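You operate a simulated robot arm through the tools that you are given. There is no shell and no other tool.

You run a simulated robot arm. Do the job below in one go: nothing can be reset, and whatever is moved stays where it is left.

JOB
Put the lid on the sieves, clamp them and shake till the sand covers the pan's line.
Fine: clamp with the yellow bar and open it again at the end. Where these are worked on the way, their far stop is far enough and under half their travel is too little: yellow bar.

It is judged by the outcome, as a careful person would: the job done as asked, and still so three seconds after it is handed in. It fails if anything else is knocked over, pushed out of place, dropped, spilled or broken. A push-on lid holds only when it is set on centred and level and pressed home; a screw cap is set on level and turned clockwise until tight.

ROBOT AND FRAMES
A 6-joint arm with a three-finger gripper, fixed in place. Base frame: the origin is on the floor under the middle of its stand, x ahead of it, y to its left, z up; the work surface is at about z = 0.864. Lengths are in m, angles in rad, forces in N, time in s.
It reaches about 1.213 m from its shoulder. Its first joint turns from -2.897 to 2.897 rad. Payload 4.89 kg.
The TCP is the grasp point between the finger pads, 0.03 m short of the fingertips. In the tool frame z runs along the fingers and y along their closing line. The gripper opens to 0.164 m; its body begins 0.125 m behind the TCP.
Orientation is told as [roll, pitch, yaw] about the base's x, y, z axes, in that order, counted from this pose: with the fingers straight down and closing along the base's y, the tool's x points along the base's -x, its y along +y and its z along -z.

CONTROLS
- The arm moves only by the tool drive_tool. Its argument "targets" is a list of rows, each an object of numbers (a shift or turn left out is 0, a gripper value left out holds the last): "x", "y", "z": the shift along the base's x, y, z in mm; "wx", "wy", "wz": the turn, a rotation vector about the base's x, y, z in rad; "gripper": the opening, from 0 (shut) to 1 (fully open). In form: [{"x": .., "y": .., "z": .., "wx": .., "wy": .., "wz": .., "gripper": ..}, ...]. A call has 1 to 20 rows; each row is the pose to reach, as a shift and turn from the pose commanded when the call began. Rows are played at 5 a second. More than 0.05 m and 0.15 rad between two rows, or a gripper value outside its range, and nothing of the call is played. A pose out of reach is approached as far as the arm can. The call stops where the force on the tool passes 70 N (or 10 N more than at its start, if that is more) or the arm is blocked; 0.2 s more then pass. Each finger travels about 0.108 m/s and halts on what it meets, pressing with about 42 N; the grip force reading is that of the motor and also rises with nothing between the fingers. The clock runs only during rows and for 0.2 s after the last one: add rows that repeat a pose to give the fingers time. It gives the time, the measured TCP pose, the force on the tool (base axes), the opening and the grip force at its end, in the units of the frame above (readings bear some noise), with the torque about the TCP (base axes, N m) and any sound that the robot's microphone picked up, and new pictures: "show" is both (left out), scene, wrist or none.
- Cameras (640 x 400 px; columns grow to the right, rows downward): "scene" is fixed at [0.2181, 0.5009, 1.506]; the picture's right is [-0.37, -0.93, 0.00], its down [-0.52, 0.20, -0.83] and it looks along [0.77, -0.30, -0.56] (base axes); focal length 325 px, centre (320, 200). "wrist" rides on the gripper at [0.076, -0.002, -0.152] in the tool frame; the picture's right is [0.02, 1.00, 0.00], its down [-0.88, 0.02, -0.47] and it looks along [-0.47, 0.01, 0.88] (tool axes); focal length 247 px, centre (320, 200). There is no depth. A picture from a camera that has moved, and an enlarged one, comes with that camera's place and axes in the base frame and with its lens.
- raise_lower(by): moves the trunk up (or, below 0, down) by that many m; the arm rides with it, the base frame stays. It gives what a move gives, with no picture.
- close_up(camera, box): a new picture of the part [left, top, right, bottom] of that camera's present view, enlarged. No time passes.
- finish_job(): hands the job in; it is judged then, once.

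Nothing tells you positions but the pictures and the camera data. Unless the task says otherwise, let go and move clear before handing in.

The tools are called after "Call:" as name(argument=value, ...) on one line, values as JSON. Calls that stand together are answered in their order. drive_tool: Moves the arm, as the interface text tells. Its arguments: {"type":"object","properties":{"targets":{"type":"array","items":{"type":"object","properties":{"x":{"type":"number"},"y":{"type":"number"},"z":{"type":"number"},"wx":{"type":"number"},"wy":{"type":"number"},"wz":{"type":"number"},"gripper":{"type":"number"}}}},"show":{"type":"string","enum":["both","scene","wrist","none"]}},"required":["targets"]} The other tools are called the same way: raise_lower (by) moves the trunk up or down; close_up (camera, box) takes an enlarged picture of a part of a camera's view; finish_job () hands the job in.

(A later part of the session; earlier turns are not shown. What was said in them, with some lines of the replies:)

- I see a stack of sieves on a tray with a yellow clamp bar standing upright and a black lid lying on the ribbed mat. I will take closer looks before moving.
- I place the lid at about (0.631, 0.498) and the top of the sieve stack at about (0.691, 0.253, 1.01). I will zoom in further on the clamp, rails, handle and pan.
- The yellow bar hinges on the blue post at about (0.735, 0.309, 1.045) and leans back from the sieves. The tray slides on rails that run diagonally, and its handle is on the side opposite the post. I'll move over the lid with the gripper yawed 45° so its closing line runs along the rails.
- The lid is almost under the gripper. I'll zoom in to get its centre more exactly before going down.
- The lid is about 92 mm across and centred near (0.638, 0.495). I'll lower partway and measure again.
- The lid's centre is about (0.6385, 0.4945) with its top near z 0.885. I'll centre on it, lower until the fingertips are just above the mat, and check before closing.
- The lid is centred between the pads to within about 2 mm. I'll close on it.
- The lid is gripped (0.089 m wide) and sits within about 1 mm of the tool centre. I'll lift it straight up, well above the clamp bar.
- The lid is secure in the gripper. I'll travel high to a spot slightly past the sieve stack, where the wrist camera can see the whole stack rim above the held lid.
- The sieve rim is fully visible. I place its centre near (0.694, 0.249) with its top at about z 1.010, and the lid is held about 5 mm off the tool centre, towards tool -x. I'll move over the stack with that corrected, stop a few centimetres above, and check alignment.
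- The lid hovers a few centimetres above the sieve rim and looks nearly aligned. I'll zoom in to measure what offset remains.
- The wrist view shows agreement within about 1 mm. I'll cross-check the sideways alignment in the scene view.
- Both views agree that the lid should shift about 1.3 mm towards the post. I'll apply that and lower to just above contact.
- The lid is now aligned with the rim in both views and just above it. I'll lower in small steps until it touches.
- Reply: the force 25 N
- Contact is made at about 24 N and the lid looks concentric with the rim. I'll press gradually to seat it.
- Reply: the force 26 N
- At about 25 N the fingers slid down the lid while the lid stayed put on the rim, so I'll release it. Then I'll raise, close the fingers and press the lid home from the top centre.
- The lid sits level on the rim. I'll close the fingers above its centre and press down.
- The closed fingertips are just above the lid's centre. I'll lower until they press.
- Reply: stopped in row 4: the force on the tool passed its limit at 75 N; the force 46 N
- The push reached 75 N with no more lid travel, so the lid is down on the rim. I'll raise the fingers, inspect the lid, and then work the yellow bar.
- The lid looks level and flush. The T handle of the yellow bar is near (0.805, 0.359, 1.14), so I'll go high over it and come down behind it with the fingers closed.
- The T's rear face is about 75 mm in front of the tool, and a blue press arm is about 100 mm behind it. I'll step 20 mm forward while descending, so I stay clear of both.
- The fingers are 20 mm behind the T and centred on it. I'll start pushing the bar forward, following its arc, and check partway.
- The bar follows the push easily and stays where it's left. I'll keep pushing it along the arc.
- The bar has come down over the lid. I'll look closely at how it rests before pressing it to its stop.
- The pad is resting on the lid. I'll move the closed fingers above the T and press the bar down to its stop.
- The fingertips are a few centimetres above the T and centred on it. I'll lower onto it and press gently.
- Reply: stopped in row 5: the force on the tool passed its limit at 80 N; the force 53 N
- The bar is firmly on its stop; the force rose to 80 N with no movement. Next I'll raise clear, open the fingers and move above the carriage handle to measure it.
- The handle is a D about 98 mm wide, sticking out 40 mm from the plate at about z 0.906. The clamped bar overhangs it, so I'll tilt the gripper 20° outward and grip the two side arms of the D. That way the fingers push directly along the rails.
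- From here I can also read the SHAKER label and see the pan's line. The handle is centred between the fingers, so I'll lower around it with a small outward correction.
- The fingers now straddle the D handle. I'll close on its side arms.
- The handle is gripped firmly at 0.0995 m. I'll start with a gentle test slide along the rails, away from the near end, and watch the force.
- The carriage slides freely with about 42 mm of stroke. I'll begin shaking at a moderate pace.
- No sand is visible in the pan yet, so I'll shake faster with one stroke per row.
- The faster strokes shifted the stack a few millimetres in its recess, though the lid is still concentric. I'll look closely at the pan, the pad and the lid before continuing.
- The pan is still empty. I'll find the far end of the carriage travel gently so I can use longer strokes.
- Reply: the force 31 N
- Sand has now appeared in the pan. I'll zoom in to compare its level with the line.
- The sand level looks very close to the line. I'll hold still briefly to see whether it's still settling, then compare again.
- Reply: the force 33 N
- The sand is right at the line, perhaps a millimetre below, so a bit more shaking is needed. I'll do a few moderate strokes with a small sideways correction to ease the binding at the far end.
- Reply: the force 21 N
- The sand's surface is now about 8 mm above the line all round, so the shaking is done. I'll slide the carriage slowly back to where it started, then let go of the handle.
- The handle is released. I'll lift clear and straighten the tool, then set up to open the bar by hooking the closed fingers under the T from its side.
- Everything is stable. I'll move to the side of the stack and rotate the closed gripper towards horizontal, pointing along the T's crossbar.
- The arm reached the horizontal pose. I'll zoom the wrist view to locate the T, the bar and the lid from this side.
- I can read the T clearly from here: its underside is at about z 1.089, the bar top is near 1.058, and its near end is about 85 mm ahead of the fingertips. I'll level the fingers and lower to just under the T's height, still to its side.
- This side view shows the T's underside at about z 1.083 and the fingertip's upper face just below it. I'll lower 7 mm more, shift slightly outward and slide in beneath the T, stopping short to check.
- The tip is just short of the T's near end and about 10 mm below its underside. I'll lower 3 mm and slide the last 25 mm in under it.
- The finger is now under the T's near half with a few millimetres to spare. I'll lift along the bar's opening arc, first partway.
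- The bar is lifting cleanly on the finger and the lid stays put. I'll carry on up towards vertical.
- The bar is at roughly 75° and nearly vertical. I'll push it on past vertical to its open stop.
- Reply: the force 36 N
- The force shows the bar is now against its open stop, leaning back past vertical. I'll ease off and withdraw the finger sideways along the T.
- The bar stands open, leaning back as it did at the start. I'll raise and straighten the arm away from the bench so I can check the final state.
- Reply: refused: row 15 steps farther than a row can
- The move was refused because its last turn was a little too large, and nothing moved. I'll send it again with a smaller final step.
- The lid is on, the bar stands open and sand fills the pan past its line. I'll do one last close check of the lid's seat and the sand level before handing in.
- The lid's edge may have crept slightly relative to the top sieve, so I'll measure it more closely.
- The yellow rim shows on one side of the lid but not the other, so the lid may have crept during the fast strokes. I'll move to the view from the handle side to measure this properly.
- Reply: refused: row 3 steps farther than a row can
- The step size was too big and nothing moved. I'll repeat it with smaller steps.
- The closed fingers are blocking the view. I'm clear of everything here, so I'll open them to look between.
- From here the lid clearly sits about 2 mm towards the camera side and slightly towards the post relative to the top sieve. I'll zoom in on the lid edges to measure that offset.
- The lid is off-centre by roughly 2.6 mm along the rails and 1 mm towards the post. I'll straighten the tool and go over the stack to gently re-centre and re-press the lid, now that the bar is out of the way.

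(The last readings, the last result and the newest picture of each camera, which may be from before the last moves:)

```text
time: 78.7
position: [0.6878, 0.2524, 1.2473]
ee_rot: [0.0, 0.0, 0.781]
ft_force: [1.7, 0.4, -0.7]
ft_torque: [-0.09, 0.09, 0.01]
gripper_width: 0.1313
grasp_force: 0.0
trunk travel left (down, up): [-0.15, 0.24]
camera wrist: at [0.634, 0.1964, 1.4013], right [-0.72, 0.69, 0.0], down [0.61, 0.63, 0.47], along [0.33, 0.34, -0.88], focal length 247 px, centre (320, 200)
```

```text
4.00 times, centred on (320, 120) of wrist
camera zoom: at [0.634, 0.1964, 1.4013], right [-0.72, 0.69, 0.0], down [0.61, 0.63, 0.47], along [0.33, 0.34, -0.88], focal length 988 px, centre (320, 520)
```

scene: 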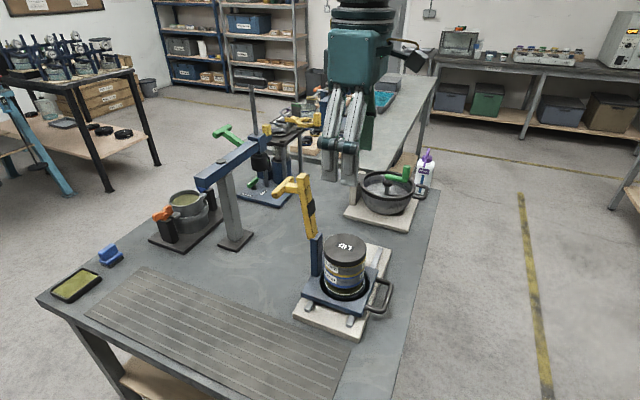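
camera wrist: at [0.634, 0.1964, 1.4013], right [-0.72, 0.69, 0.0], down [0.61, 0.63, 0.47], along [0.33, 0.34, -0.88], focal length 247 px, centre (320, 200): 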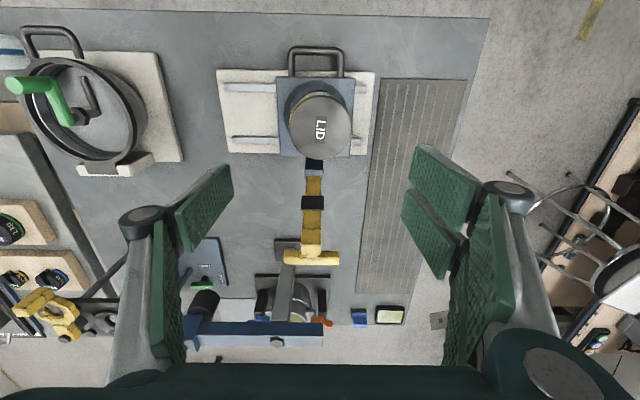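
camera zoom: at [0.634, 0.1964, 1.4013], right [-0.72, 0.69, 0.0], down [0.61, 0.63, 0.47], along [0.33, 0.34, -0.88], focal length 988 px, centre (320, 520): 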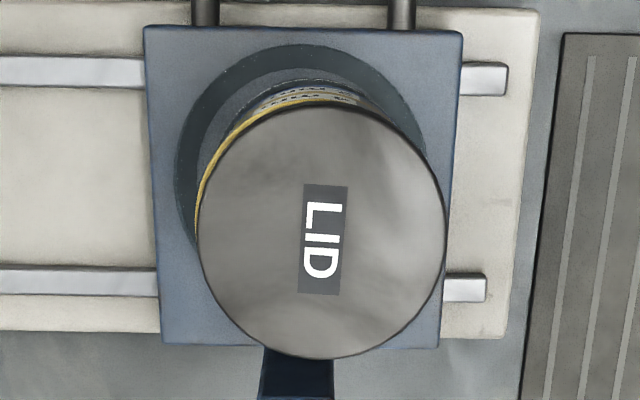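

The view from above confirms it: the lid is about 2.6 mm off along the rails and nearly centred the other way. I'll centre the open fingers on the sieve axis and lower them around the lid.

Call:
drive_tool(targets=[{"x": 4.4, "y": 1.2, "z": -40}, {"x": 4.4, "y": 1.2, "z": -85}, {"x": 4.4, "y": 1.2, "z": -130}, {"x": 4.4, "y": 1.2, "z": -165}, {"x": 4.4, "y": 1.2, "z": -190}, {"x": 4.4, "y": 1.2, "z": -200}, {"x": 4.4, "y": 1.2, "z": -200}])

Call:
close_up(camera="wrist", box=[240, 80, 400, 200])

Call:
close_up(camera="scene", box=[300, 205, 396, 275])

```text
time: 80.3
position: [0.6904, 0.2528, 1.0486]
ee_rot: [0.001, -0.002, 0.783]
ft_force: [-0.7, 0.7, 0.4]
ft_torque: [-0.01, 0.03, -0.03]
gripper_width: 0.1311
grasp_force: 0.1
trunk travel left (down, up): [-0.15, 0.24]
camera wrist: at [0.6369, 0.1969, 1.2029], right [-0.72, 0.69, 0.0], down [0.61, 0.63, 0.48], along [0.33, 0.34, -0.88], focal length 247 px, centre (320, 200)
```

scene: 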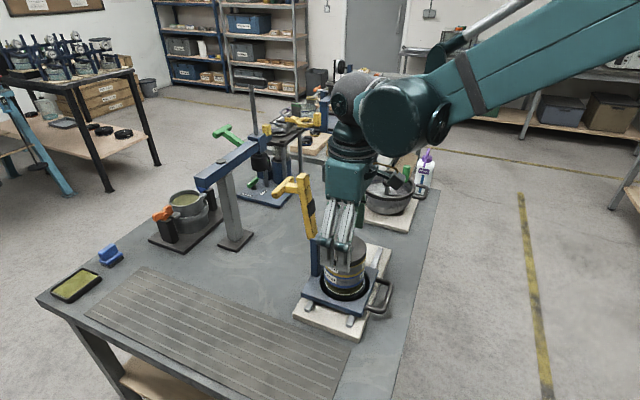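
wrist: 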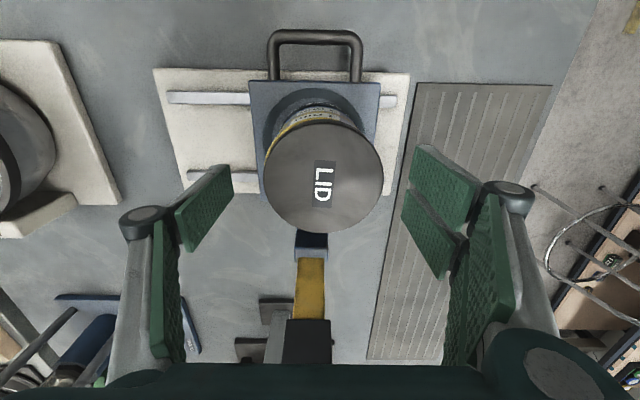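

```text
3.33 times, centred on (320, 140) of wrist
camera zoom: at [0.6369, 0.1969, 1.2029], right [-0.72, 0.69, 0.0], down [0.61, 0.63, 0.48], along [0.33, 0.34, -0.88], focal length 823 px, centre (320, 400)
```

zoom: 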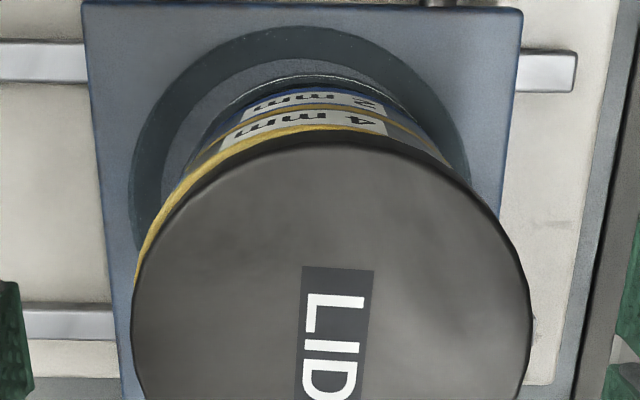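

```text
5.71 times, centred on (348, 240) of scene
camera zoom: at [0.2181, 0.5009, 1.506], right [-0.37, -0.93, 0.0], down [-0.52, 0.2, -0.83], along [0.77, -0.3, -0.56], focal length 1857 px, centre (160, -29)
```

zoom: 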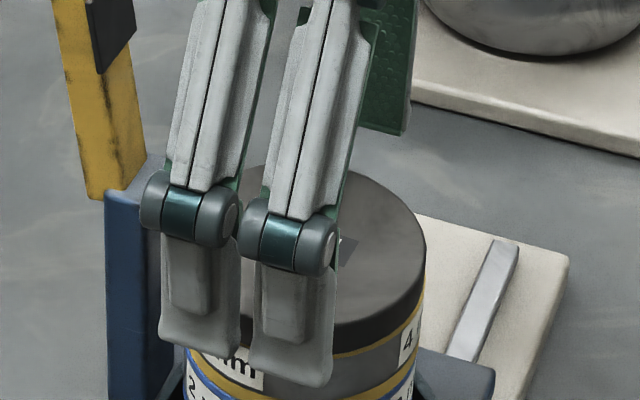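

The lid sits 2.4 mm to one side of the fingers' centre, as planned. I'll close slowly so the fingers slide it onto the sieve axis.

Call:
drive_tool(targets=[{"gripper": 0.68}, {"gripper": 0.62}, {"gripper": 0.58}, {"gripper": 0.55}, {"gripper": 0.5}, {"gripper": 0.47}, {"gripper": 0.47}])

Call:
close_up(camera="wrist", box=[240, 80, 400, 200])

Call:
close_up(camera="scene", box=[300, 205, 396, 275])

```text
time: 81.9
position: [0.6919, 0.2528, 1.0493]
ee_rot: [0.0, -0.001, 0.783]
ft_force: [0.6, -0.2, 3.6]
ft_torque: [0.03, -0.08, -0.03]
gripper_width: 0.0894
grasp_force: 42.4
trunk travel left (down, up): [-0.15, 0.24]
camera wrist: at [0.6367, 0.1968, 1.2032], right [-0.72, 0.69, 0.0], down [0.61, 0.63, 0.48], along [0.33, 0.34, -0.88], focal length 247 px, centre (320, 200)
```

scene: 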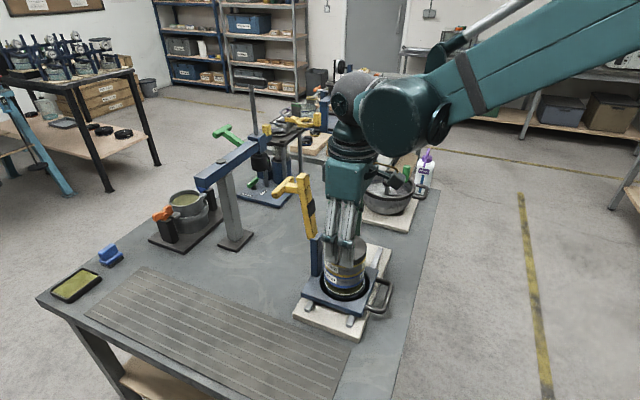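
wrist: 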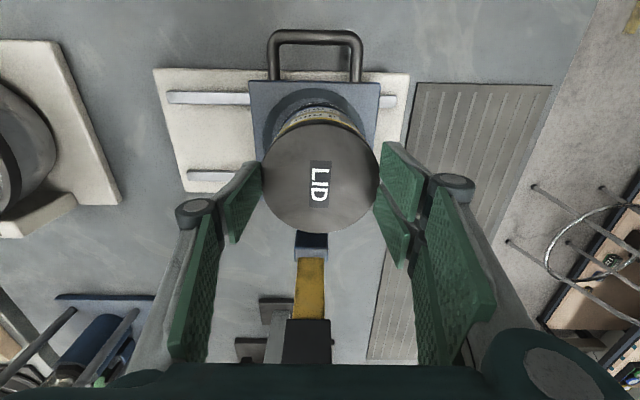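

```text
3.33 times, centred on (320, 140) of wrist
camera zoom: at [0.6367, 0.1968, 1.2032], right [-0.72, 0.69, 0.0], down [0.61, 0.63, 0.48], along [0.33, 0.34, -0.88], focal length 823 px, centre (320, 400)
```

zoom: 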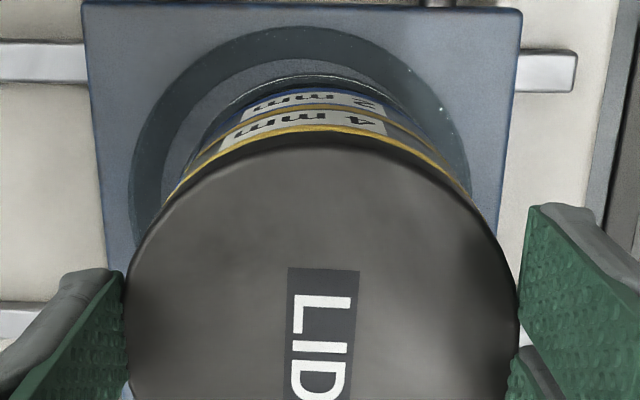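

```text
5.71 times, centred on (348, 240) of scene
camera zoom: at [0.2181, 0.5009, 1.506], right [-0.37, -0.93, 0.0], down [-0.52, 0.2, -0.83], along [0.77, -0.3, -0.56], focal length 1857 px, centre (160, -29)
```

zoom: 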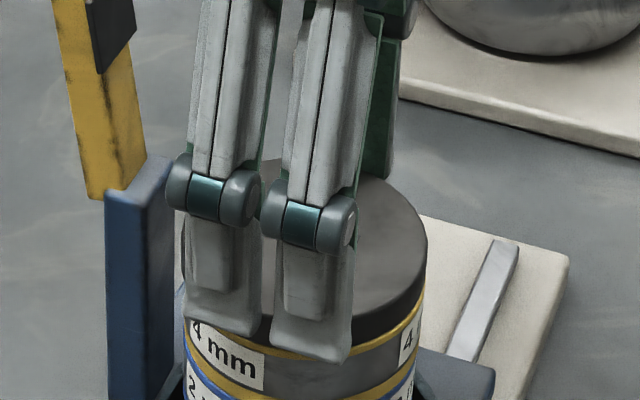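

The lid slid back and the rim now shows evenly on both sides. I'll zoom in to check the other direction before pressing.

Call:
close_up(camera="wrist", box=[272, 100, 368, 160])

Call:
close_up(camera="scene", box=[322, 235, 378, 270])

Call:
close_up(camera="wrist", box=[250, 170, 390, 250])

```text
6.67 times, centred on (320, 130) of wrist
camera zoom: at [0.6367, 0.1968, 1.2032], right [-0.72, 0.69, 0.0], down [0.61, 0.63, 0.48], along [0.33, 0.34, -0.88], focal length 1646 px, centre (320, 667)
```

zoom: 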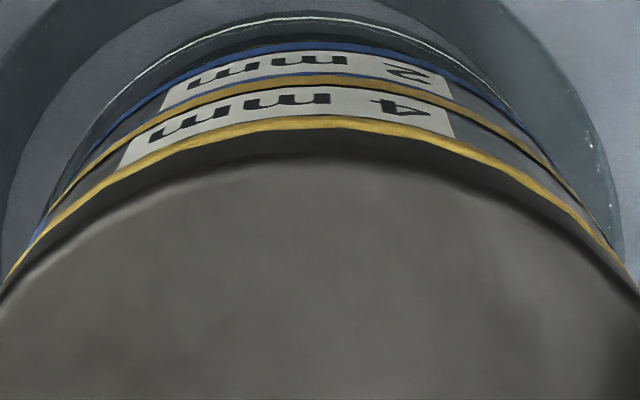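

```text
11.43 times, centred on (350, 252) of scene
camera zoom: at [0.2181, 0.5009, 1.506], right [-0.37, -0.93, 0.0], down [-0.52, 0.2, -0.83], along [0.77, -0.3, -0.56], focal length 3715 px, centre (-23, -400)
```

zoom: 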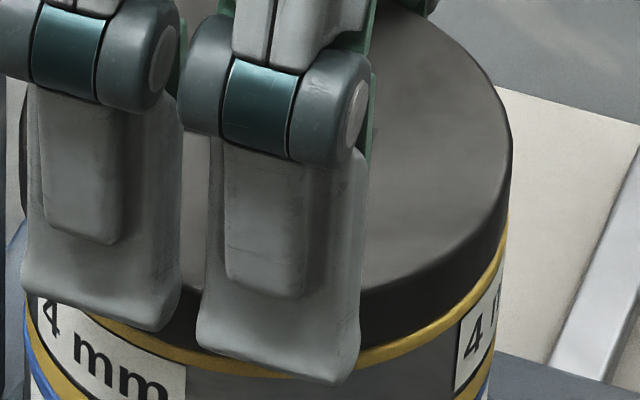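

```text
4.57 times, centred on (320, 210) of wrist
camera zoom: at [0.6367, 0.1968, 1.2032], right [-0.72, 0.69, 0.0], down [0.61, 0.63, 0.48], along [0.33, 0.34, -0.88], focal length 1129 px, centre (320, 154)
```

zoom: 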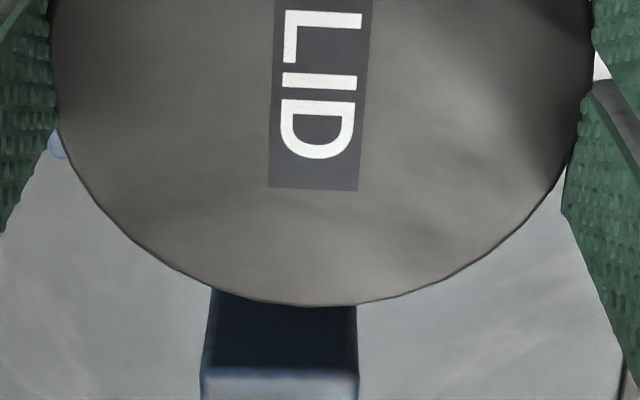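

Along the rails it's centred now, and it reads 1–2 mm towards the post. I'll ease it 1.4 mm outward while gripped, then press down lightly.

Call:
drive_tool(targets=[{"x": -0.5, "y": -0.5}, {"x": -1, "y": -1}, {"x": -1, "y": -1}, {"x": -1, "y": -1, "z": -2}, {"x": -1, "y": -1, "z": -4}, {"x": -1, "y": -1, "z": -4}], show="none")

Call:
close_up(camera="wrist", box=[272, 100, 368, 160])

Call:
close_up(camera="scene", box=[322, 235, 378, 270])

```text
time: 83.3
position: [0.6893, 0.2525, 1.0452]
ee_rot: [0.0, -0.003, 0.782]
ft_force: [0.7, 0.3, 26.3]
ft_torque: [0.04, -0.01, -0.12]
gripper_width: 0.0887
grasp_force: 42.3
trunk travel left (down, up): [-0.15, 0.24]
```

```text
6.67 times, centred on (320, 130) of wrist
camera zoom: at [0.6354, 0.1963, 1.1994], right [-0.72, 0.69, 0.0], down [0.61, 0.63, 0.48], along [0.33, 0.34, -0.88], focal length 1646 px, centre (320, 667)
```

zoom: 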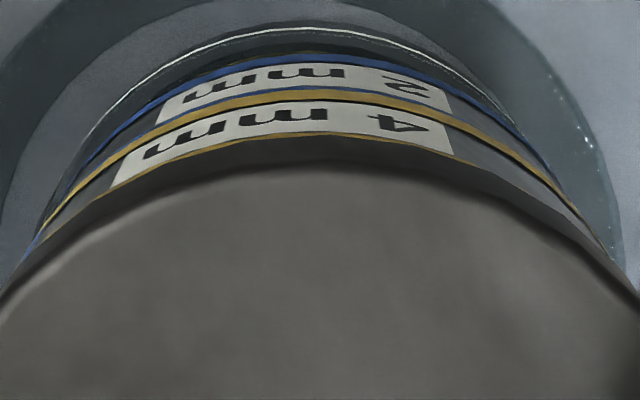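

```text
11.43 times, centred on (350, 252) of scene
camera zoom: at [0.2181, 0.5009, 1.506], right [-0.37, -0.93, 0.0], down [-0.52, 0.2, -0.83], along [0.77, -0.3, -0.56], focal length 3715 px, centre (-23, -400)
```

zoom: 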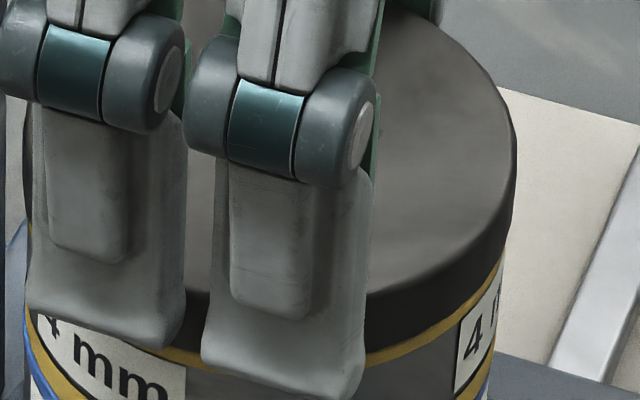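

The lid is concentric again within about 1 mm and seated under 26 N. I'll release it, close the fingers above and press it home from the top centre.

Call:
drive_tool(targets=[{"gripper": 0.58}, {"gripper": 0.68}, {"gripper": 0.76}, {"gripper": 0.76}, {"z": 25}, {"z": 55}, {"z": 85}, {"x": 3.5, "y": 3.5, "z": 85, "gripper": 0.3}, {"x": 3.5, "y": 3.5, "z": 85, "gripper": 0}, {"x": 3.5, "y": 3.5, "z": 85, "gripper": 0}, {"x": 3.5, "y": 3.5, "z": 85, "gripper": 0}, {"x": 3.5, "y": 3.5, "z": 85, "gripper": 0}, {"x": 3.5, "y": 3.5, "z": 50}, {"x": 3.5, "y": 3.5, "z": 25}, {"x": 3.5, "y": 3.5, "z": 16}, {"x": 3.5, "y": 3.5, "z": 16}])

Call:
close_up(camera="scene", box=[312, 220, 384, 270])

Call:
close_up(camera="wrist", box=[240, 80, 400, 200])

```text
time: 86.7
position: [0.6948, 0.2545, 1.0607]
ee_rot: [0.0, -0.003, 0.78]
ft_force: [1.0, 0.2, -0.2]
ft_torque: [-0.02, 0.01, -0.01]
gripper_width: 0.0001
grasp_force: 42.0
trunk travel left (down, up): [-0.15, 0.24]
camera wrist: at [0.6406, 0.1994, 1.2141], right [-0.72, 0.69, 0.0], down [0.61, 0.63, 0.47], along [0.33, 0.34, -0.88], focal length 247 px, centre (320, 200)
```

scene: 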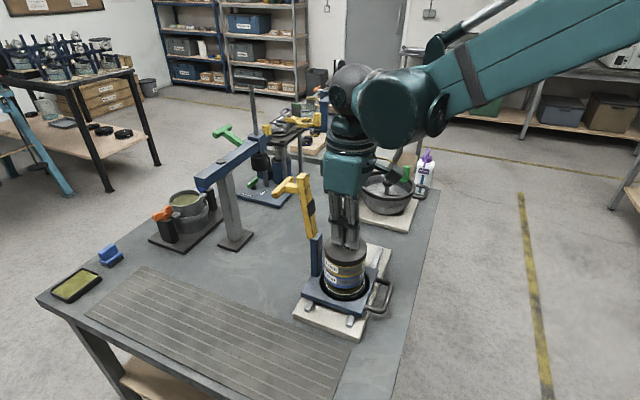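
wrist: 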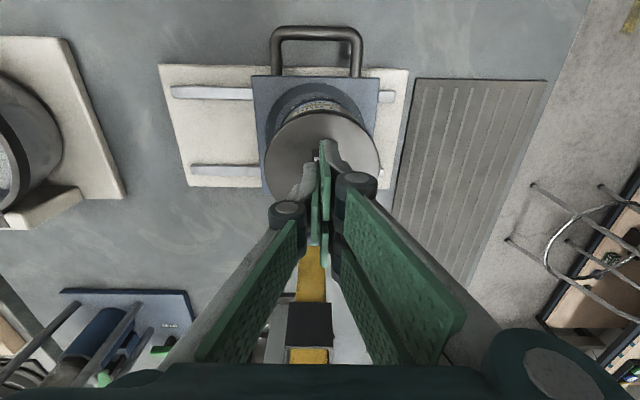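

```text
8.00 times, centred on (348, 245) of scene
camera zoom: at [0.2181, 0.5009, 1.506], right [-0.37, -0.93, 0.0], down [-0.52, 0.2, -0.83], along [0.77, -0.3, -0.56], focal length 2600 px, centre (96, -160)
```

zoom: 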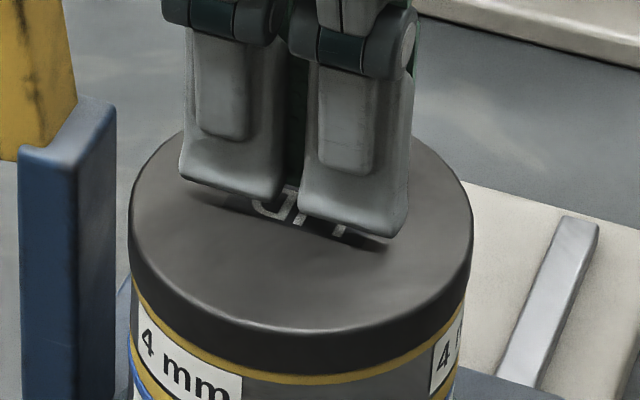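

```text
3.33 times, centred on (320, 140) of wrist
camera zoom: at [0.6406, 0.1994, 1.2141], right [-0.72, 0.69, 0.0], down [0.61, 0.63, 0.47], along [0.33, 0.34, -0.88], focal length 823 px, centre (320, 400)
```

zoom: 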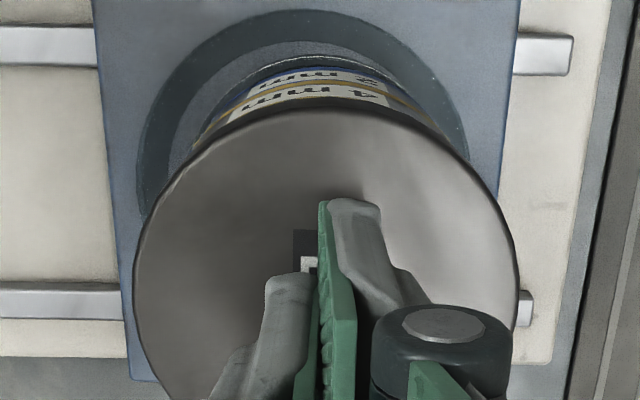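

The rim now shows evenly all round. I'll press down on the lid's centre.

Call:
drive_tool(targets=[{"z": -3}, {"z": -5}, {"z": -6.5}, {"z": -8}, {"z": -9}, {"z": -9}], show="none")

Call:
close_up(camera="scene", box=[312, 220, 384, 270])

```text
time: 88.1
position: [0.6937, 0.2552, 1.0537]
ee_rot: [-0.001, -0.005, 0.782]
ft_force: [13.4, 12.1, 68.6]
ft_torque: [0.17, -0.13, -0.06]
gripper_width: 0.0062
grasp_force: 41.9
trunk travel left (down, up): [-0.15, 0.24]
```

```text
8.00 times, centred on (348, 245) of scene
camera zoom: at [0.2181, 0.5009, 1.506], right [-0.37, -0.93, 0.0], down [-0.52, 0.2, -0.83], along [0.77, -0.3, -0.56], focal length 2600 px, centre (96, -160)
```

zoom: 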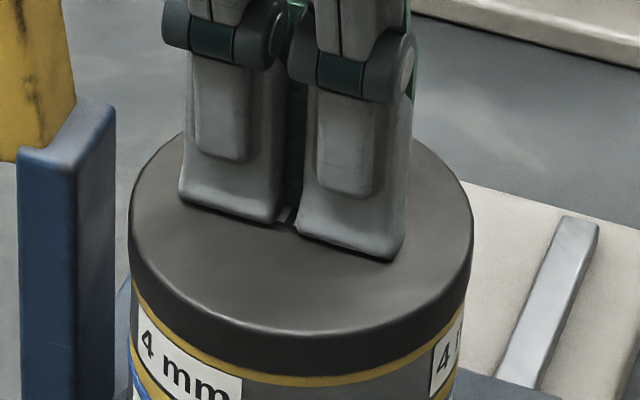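

It held a steady 69 N at the same height as before, so the lid is fully down. I'll lift straight off and check the result.

Call:
drive_tool(targets=[{"z": 6}, {"z": 30}, {"z": 70}, {"z": 115}, {"z": 160}, {"z": 200}, {"x": -25, "y": -25, "z": 240}, {"x": -50, "y": -50, "z": 260}, {"x": -50, "y": -50, "z": 260}])

Call:
close_up(camera="scene", box=[312, 228, 384, 278])

Call:
close_up(camera="scene", box=[260, 160, 420, 340])

Call:
close_up(camera="scene", box=[318, 262, 374, 302])

```text
refused: row 7 steps farther than a row can; nothing moved
```

```text
8.00 times, centred on (348, 253) of scene
camera zoom: at [0.2181, 0.5009, 1.506], right [-0.37, -0.93, 0.0], down [-0.52, 0.2, -0.83], along [0.77, -0.3, -0.56], focal length 2600 px, centre (96, -224)
```

zoom: 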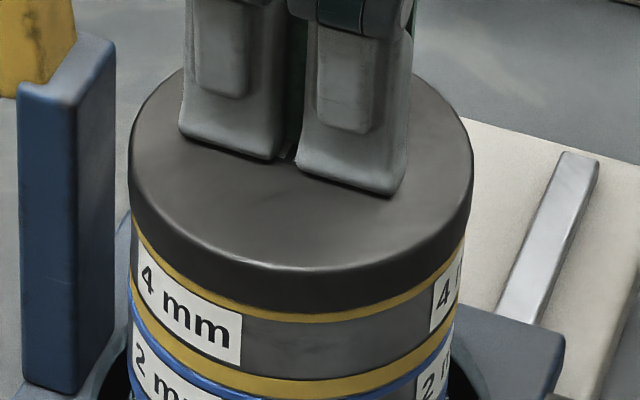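

```text
2.22 times, centred on (340, 250) of scene
camera zoom: at [0.2181, 0.5009, 1.506], right [-0.37, -0.93, 0.0], down [-0.52, 0.2, -0.83], along [0.77, -0.3, -0.56], focal length 722 px, centre (276, 89)
```

zoom: 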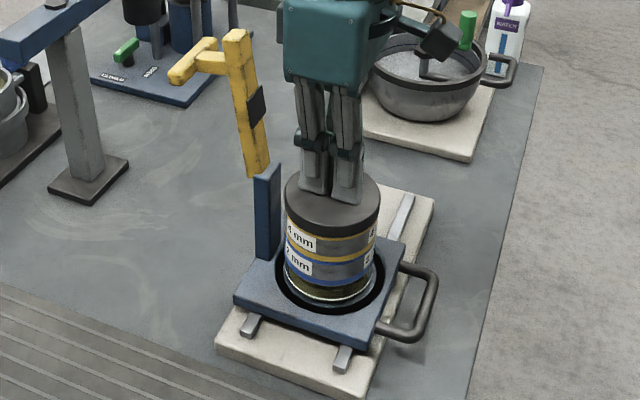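

```text
10.00 times, centred on (346, 282) of scene
camera zoom: at [0.2181, 0.5009, 1.506], right [-0.37, -0.93, 0.0], down [-0.52, 0.2, -0.83], along [0.77, -0.3, -0.56], focal length 3250 px, centre (60, -620)
```

zoom: 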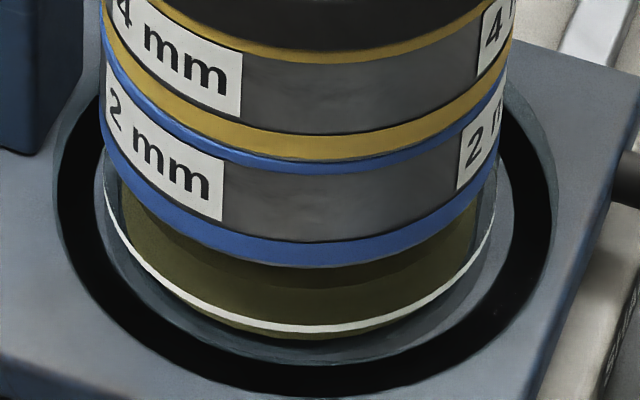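

The last step was too large and nothing moved. I'll repeat the lift with smaller steps.

Call:
drive_tool(targets=[{"z": 6}, {"z": 30}, {"z": 70}, {"z": 110}, {"z": 150}, {"z": 190}, {"x": -20, "y": -20, "z": 215}, {"x": -40, "y": -40, "z": 235}, {"x": -60, "y": -60, "z": 250}, {"x": -60, "y": -60, "z": 250}])

Call:
close_up(camera="scene", box=[312, 228, 384, 278])

Call:
close_up(camera="scene", box=[240, 140, 420, 340])

Call:
close_up(camera="wrist", box=[240, 60, 400, 200])

```text
time: 90.3
position: [0.6313, 0.1938, 1.3015]
ee_rot: [0.0, -0.003, 0.781]
ft_force: [-0.7, 0.4, 0.7]
ft_torque: [0.04, -0.1, -0.02]
gripper_width: 0.0
grasp_force: 41.8
trunk travel left (down, up): [-0.15, 0.24]
camera wrist: at [0.5778, 0.1383, 1.4554], right [-0.72, 0.69, 0.0], down [0.61, 0.63, 0.48], along [0.33, 0.34, -0.88], focal length 247 px, centre (320, 200)
```

scene: 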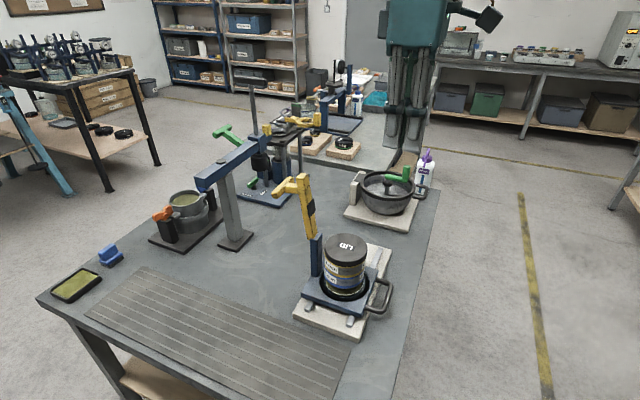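
wrist: 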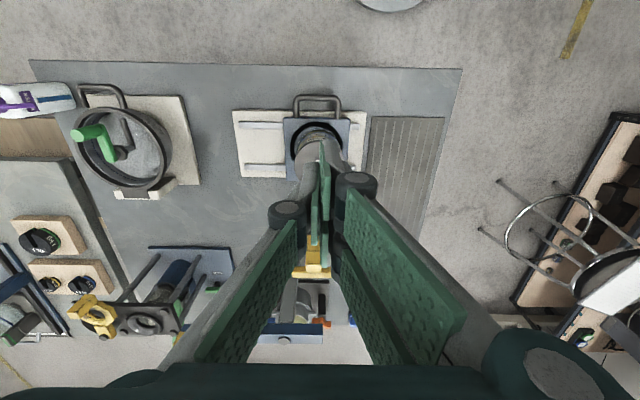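

```text
8.00 times, centred on (348, 253) of scene
camera zoom: at [0.2181, 0.5009, 1.506], right [-0.37, -0.93, 0.0], down [-0.52, 0.2, -0.83], along [0.77, -0.3, -0.56], focal length 2600 px, centre (96, -224)
```

zoom: 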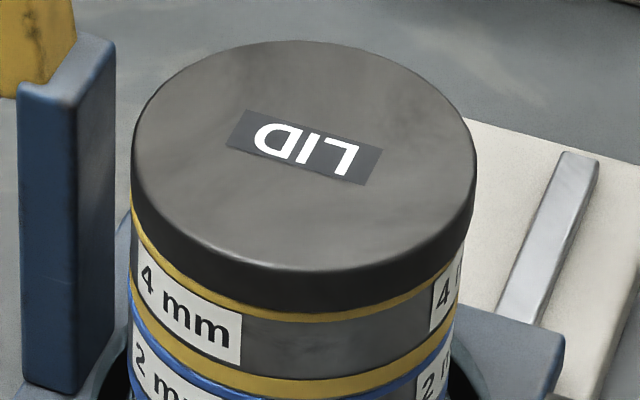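

```text
2.00 times, centred on (330, 240) of scene
camera zoom: at [0.2181, 0.5009, 1.506], right [-0.37, -0.93, 0.0], down [-0.52, 0.2, -0.83], along [0.77, -0.3, -0.56], focal length 650 px, centre (300, 120)
```

zoom: 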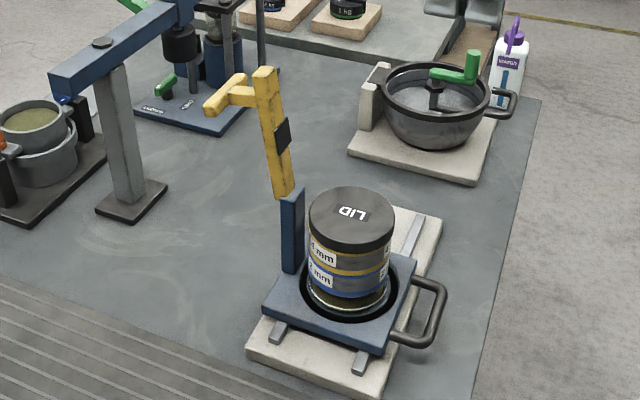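

```text
2.86 times, centred on (320, 130) of wrist
camera zoom: at [0.5778, 0.1383, 1.4554], right [-0.72, 0.69, 0.0], down [0.61, 0.63, 0.48], along [0.33, 0.34, -0.88], focal length 706 px, centre (320, 400)
```

zoom: 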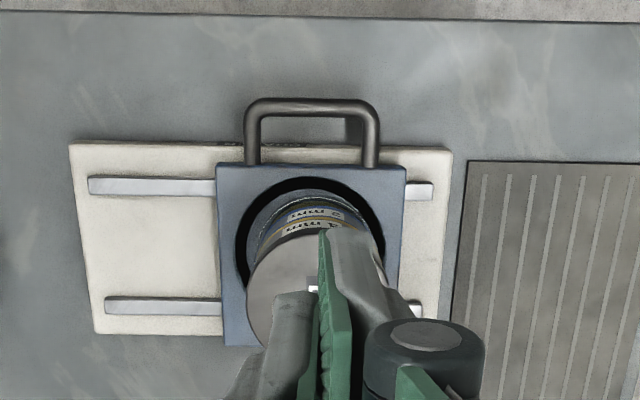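

The lid is back on centred and level, the yellow bar is open on its stop, and the sand stands above the pan's line. The arm is clear and nothing else has been disturbed, so I'm handing in.

Call:
finish_job()

```text
The job is handed in.
```

The job is handed in. The lid is on the sieves, the sand stands about 8 mm above the pan's line, and the yellow bar is open again.

- **Lid:** During the faster shaking strokes the lid crept about 3 mm off centre on the top sieve. After opening the bar I slid it back to within about 1 mm of centre. I then pressed it down again with about 69 N, and it went no lower than it had the first time. I can't tell from the pictures whether it is locked on or only resting in place.
- **Clamp:** I pressed the yellow bar down to its far stop before shaking and opened it fully back to its other stop at the end.
- **Shaking:** The same strokes moved the whole sieve stack about 5 mm sideways in its recess, and I left it there. The shaker tray is back where it started.
- **Everything else:** I saw nothing knocked over, spilled or moved, and the arm is clear of the bench.
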